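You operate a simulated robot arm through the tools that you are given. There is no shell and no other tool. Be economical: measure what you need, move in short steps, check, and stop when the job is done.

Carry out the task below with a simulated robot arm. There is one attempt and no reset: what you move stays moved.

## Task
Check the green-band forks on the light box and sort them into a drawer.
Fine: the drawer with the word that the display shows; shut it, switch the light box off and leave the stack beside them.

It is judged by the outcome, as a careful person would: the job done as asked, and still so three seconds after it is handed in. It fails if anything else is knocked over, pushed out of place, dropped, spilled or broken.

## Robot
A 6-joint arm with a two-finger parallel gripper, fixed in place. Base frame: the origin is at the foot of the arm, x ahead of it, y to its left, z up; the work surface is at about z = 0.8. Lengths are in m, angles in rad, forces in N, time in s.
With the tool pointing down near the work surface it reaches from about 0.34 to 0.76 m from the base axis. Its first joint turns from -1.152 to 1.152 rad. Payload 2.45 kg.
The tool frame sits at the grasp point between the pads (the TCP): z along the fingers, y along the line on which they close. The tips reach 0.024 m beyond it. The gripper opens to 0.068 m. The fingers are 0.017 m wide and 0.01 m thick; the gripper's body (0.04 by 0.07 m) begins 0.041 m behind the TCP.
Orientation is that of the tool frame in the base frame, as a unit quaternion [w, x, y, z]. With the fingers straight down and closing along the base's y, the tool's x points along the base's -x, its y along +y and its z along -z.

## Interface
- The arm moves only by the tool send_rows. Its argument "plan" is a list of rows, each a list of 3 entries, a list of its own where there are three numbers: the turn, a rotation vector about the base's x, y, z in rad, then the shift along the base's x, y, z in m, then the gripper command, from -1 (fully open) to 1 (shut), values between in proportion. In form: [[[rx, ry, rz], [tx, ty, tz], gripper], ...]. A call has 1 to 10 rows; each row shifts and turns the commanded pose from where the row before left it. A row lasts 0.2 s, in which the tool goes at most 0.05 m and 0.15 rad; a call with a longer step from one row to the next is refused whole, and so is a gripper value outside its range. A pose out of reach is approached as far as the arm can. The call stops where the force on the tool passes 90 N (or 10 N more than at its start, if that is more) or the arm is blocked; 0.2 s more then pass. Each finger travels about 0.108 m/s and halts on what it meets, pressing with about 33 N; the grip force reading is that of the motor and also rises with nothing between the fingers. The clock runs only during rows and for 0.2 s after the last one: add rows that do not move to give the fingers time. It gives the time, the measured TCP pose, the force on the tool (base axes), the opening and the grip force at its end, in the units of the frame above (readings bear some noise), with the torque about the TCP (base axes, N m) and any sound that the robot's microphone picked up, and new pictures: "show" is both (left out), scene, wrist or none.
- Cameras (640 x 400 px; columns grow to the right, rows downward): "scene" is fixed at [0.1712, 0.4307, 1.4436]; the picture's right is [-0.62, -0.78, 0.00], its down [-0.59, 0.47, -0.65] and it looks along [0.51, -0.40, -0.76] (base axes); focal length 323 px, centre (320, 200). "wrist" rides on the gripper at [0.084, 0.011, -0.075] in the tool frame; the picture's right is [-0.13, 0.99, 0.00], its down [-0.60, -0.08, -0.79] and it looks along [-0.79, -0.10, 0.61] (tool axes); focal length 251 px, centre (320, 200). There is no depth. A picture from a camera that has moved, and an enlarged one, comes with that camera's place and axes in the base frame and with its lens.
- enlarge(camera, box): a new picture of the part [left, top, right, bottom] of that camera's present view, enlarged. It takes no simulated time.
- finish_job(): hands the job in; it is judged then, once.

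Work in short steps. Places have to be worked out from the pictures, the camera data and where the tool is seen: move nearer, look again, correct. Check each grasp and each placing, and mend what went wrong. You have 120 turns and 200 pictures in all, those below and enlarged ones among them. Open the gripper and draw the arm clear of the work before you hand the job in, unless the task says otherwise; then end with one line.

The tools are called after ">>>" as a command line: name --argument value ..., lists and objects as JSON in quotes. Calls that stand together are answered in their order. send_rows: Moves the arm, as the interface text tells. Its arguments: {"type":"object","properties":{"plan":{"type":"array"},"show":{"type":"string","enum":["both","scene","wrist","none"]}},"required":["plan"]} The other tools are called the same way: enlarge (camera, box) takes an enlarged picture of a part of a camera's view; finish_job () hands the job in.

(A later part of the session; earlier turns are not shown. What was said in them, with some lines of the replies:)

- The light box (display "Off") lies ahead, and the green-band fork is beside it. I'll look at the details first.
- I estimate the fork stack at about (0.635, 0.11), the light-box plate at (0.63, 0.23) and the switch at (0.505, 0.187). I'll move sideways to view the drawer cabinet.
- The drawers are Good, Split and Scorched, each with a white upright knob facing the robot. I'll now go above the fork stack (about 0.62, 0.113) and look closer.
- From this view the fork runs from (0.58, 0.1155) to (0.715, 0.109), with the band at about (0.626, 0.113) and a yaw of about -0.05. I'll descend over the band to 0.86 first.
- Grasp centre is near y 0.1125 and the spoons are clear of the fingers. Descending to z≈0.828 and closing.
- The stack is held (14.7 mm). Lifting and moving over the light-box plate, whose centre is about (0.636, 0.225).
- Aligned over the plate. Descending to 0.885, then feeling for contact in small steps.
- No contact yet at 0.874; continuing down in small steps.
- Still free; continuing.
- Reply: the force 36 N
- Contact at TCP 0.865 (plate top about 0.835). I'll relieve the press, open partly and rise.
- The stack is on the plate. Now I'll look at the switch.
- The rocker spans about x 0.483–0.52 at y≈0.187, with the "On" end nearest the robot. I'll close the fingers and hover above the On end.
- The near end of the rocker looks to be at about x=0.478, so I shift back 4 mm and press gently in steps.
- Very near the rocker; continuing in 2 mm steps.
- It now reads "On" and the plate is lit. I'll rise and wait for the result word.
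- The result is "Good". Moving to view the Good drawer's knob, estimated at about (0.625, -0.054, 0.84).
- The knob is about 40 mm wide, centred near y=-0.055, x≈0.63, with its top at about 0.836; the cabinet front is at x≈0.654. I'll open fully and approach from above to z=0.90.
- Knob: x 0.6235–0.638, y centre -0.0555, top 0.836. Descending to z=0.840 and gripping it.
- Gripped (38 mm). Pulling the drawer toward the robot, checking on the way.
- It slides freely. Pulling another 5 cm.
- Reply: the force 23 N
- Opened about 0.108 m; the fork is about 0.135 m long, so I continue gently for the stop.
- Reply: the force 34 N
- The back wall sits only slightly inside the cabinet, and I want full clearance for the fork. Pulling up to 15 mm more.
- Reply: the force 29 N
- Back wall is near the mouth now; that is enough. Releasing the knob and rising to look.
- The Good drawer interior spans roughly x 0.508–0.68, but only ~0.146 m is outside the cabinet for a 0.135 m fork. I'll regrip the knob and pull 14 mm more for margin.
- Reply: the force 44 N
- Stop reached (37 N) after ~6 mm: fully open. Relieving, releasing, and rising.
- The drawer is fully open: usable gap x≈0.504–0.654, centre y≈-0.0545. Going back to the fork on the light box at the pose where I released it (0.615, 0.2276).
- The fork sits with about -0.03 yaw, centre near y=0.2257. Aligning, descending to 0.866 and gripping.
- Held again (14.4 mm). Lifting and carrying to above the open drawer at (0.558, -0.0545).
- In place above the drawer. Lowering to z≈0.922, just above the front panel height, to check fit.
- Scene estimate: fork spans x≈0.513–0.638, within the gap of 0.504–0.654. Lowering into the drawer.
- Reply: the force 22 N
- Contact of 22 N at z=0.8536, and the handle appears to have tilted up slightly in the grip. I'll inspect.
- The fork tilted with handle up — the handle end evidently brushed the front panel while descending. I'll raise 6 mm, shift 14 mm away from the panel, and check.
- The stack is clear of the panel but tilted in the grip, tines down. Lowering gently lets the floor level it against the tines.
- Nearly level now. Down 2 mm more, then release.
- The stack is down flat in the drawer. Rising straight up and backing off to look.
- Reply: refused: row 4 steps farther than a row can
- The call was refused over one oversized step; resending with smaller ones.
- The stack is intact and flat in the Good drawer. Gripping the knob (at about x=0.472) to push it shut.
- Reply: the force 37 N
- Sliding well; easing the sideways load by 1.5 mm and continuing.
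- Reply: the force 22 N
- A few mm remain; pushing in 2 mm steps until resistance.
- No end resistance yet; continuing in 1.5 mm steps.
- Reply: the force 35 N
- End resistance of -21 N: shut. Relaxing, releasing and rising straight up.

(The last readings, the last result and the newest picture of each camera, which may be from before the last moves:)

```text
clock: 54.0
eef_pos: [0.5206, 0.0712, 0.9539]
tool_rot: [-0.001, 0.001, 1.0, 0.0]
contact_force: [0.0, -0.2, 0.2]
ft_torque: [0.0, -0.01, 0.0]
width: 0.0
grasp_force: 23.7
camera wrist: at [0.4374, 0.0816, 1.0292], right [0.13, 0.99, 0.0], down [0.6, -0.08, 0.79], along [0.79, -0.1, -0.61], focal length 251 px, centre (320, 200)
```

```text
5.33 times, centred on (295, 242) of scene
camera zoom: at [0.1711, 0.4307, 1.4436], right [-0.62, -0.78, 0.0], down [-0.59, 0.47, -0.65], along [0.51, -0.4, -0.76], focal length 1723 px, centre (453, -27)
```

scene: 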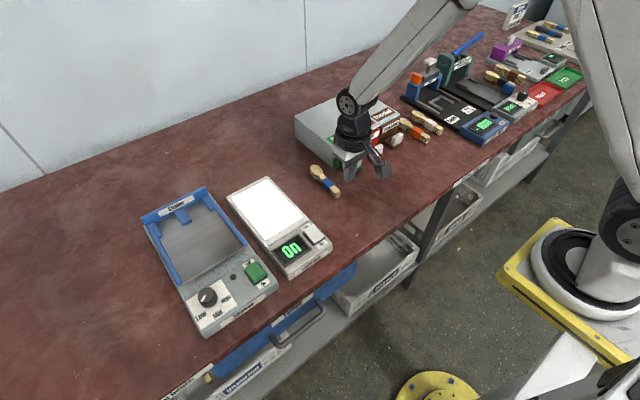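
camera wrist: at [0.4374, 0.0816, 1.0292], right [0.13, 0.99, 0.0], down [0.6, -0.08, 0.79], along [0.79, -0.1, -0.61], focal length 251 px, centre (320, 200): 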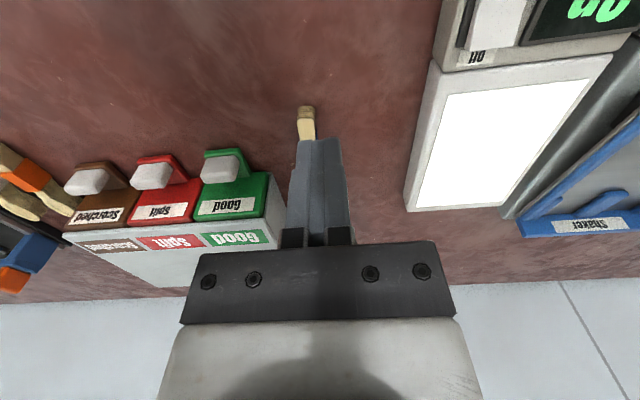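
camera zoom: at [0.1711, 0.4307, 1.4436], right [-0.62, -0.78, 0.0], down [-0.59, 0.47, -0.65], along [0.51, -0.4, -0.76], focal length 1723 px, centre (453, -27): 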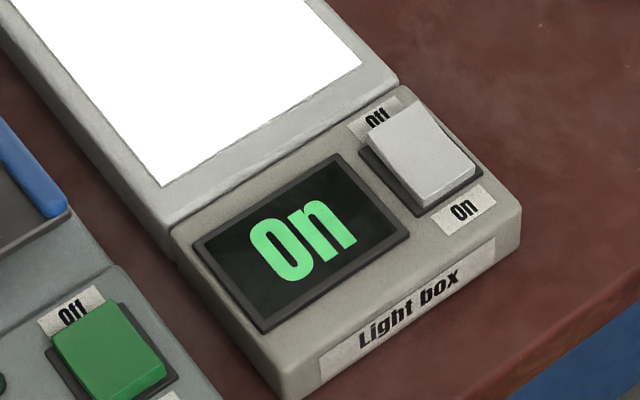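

The Good drawer is flush with the others. Now moving over the "Off" end of the rocker at about (0.511, 0.187).

>>> send_rows --plan '[[[0, 0, 0], [-0.005, 0.04, 0], 1], [[0, 0, 0], [-0.005, 0.04, 0], 1], [[0, 0, 0], [0, 0.036, 0], 1], [[0, 0, 0], [0, 0, -0.03], 1], [[0, 0, 0], [0, 0, -0.03], 1], [[0, 0, 0], [0, 0, 0], 1]]' --show "wrist"

```text
clock: 55.4
eef_pos: [0.5076, 0.1853, 0.8939]
tool_rot: [0.0, 0.0, 1.0, 0.0]
contact_force: [0.1, 0.4, -0.1]
ft_torque: [0.01, -0.01, -0.05]
width: 0.0002
grasp_force: 23.4
camera wrist: at [0.4237, 0.1963, 0.9698], right [0.13, 0.99, 0.0], down [0.6, -0.08, 0.79], along [0.79, -0.1, -0.61], focal length 251 px, centre (320, 200)
```

wrist: 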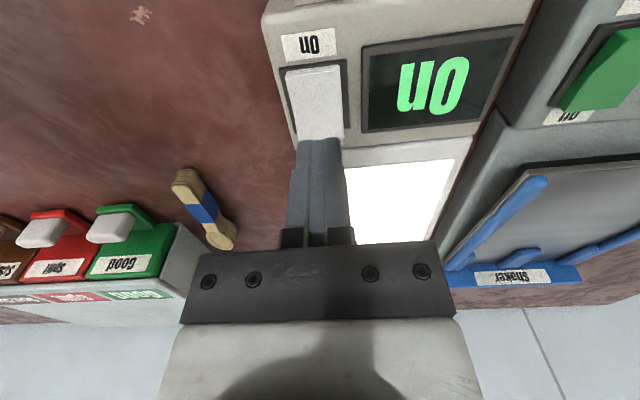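

Aligned on the rocker's far end. Adding 2 mm in x and pressing down in small steps.

>>> send_rows --plan '[[[0, 0, 0], [0.002, 0.001, -0.006], 1], [[0, 0, 0], [0, 0, -0.004], 1], [[0, 0, 0], [0, 0, -0.004], 1], [[0, 0, 0], [0, 0, -0.004], 1], [[0, 0, 0], [0, 0, -0.003], 1], [[0, 0, 0], [0, 0, 0], 1]]' --show "wrist"

```text
clock: 56.8
eef_pos: [0.5111, 0.1858, 0.8735]
tool_rot: [0.0, 0.001, 1.0, -0.001]
contact_force: [0.0, -0.6, 0.6]
ft_torque: [0.0, -0.01, -0.01]
width: 0.0001
grasp_force: 23.7
camera wrist: at [0.4265, 0.1964, 0.9484], right [0.13, 0.99, 0.0], down [0.6, -0.08, 0.79], along [0.79, -0.1, -0.61], focal length 251 px, centre (320, 200)
```

wrist: 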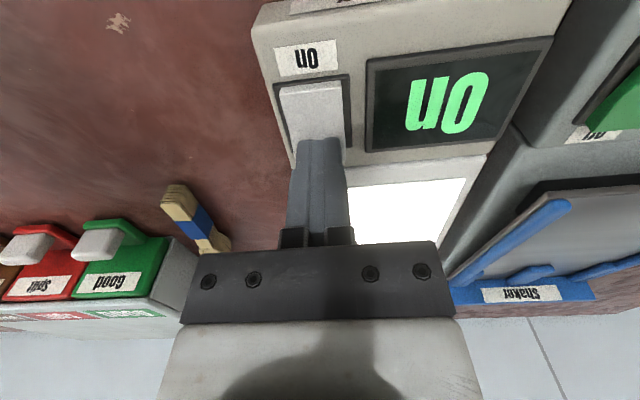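

>>> send_rows --plan '[[[0, 0, 0], [0, 0, -0.002], 1], [[0, 0, 0], [0, 0, -0.002], 1], [[0, 0, 0], [0, 0, -0.001], 1], [[0, 0, 0], [0, 0, 0], 1]]' --show "wrist"

```text
clock: 57.8
eef_pos: [0.5106, 0.1854, 0.8713]
tool_rot: [0.001, 0.001, 1.0, 0.002]
contact_force: [-8.3, -7.0, 47.4]
ft_torque: [-0.18, 0.56, 0.05]
width: 0.0001
grasp_force: 24.1
camera wrist: at [0.4273, 0.196, 0.9456], right [0.13, 0.99, 0.0], down [0.6, -0.08, 0.8], along [0.79, -0.1, -0.61], focal length 251 px, centre (320, 200)
```

wrist: 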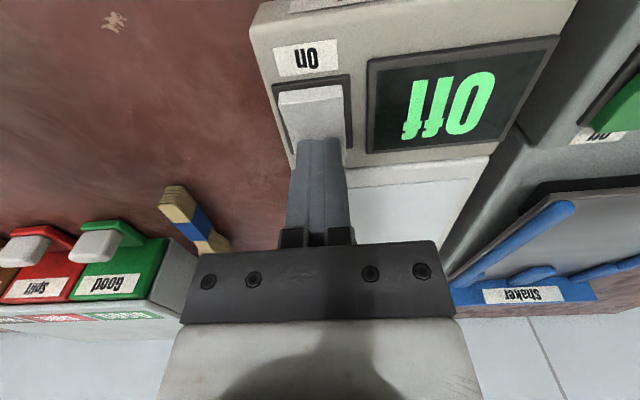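

The display reads "Off". Rising, withdrawing and opening the gripper.

>>> send_rows --plan '[[[0, 0, 0], [0, 0, 0.03], 1], [[0, 0, 0], [0, 0, 0.045], 1], [[0, 0, 0], [-0.02, 0, 0.045], -1], [[0, 0, 0], [-0.03, 0, 0.035], -1], [[0, 0, 0], [-0.03, 0.0, 0.035], -1], [[0, 0, 0], [-0.03, 0, 0.03], -1], [[0, 0, 0], [0, 0, 0], -1]]'

>>> enlarge --camera "scene" --box '[200, 80, 440, 280]'

```text
clock: 59.4
eef_pos: [0.3997, 0.1846, 1.0874]
tool_rot: [0.0, 0.0, 1.0, 0.0]
contact_force: [-0.6, -0.2, 0.4]
ft_torque: [0.02, -0.01, -0.01]
width: 0.0677
grasp_force: 0.1
camera wrist: at [0.316, 0.196, 1.1628], right [0.13, 0.99, 0.0], down [0.6, -0.08, 0.79], along [0.79, -0.1, -0.61], focal length 251 px, centre (320, 200)
```

scene: 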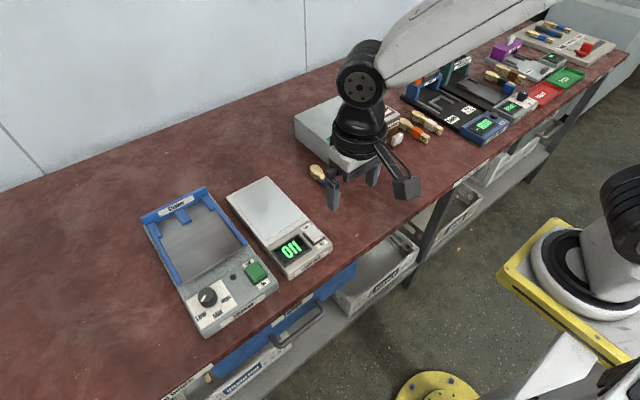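
wrist: 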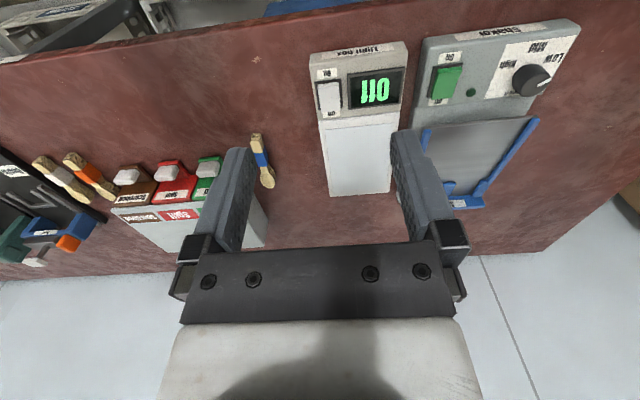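

```text
2.00 times, centred on (320, 180) of scene
camera zoom: at [0.1711, 0.4307, 1.4436], right [-0.62, -0.78, 0.0], down [-0.59, 0.47, -0.65], along [0.51, -0.4, -0.76], focal length 646 px, centre (320, 240)
```

zoom: 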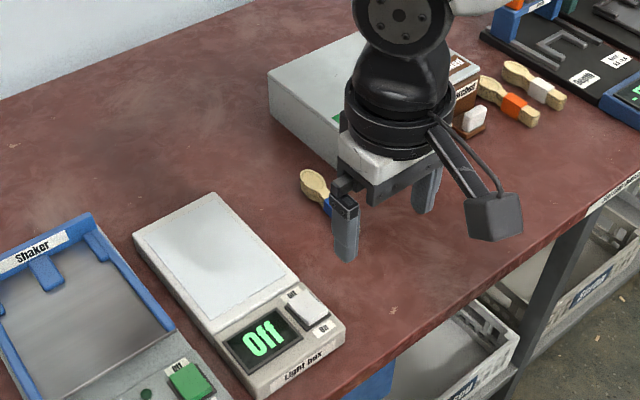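

All is in order: light box off, drawer shut with the forks in it, spoon stack untouched, arm clear with the gripper open.

>>> finish_job

```text
The job is handed in.
```

The light box showed "Good" for the green-band forks, so they are in the shut Good drawer; the light box is off and I left the blue-band spoon stack beside them untouched.
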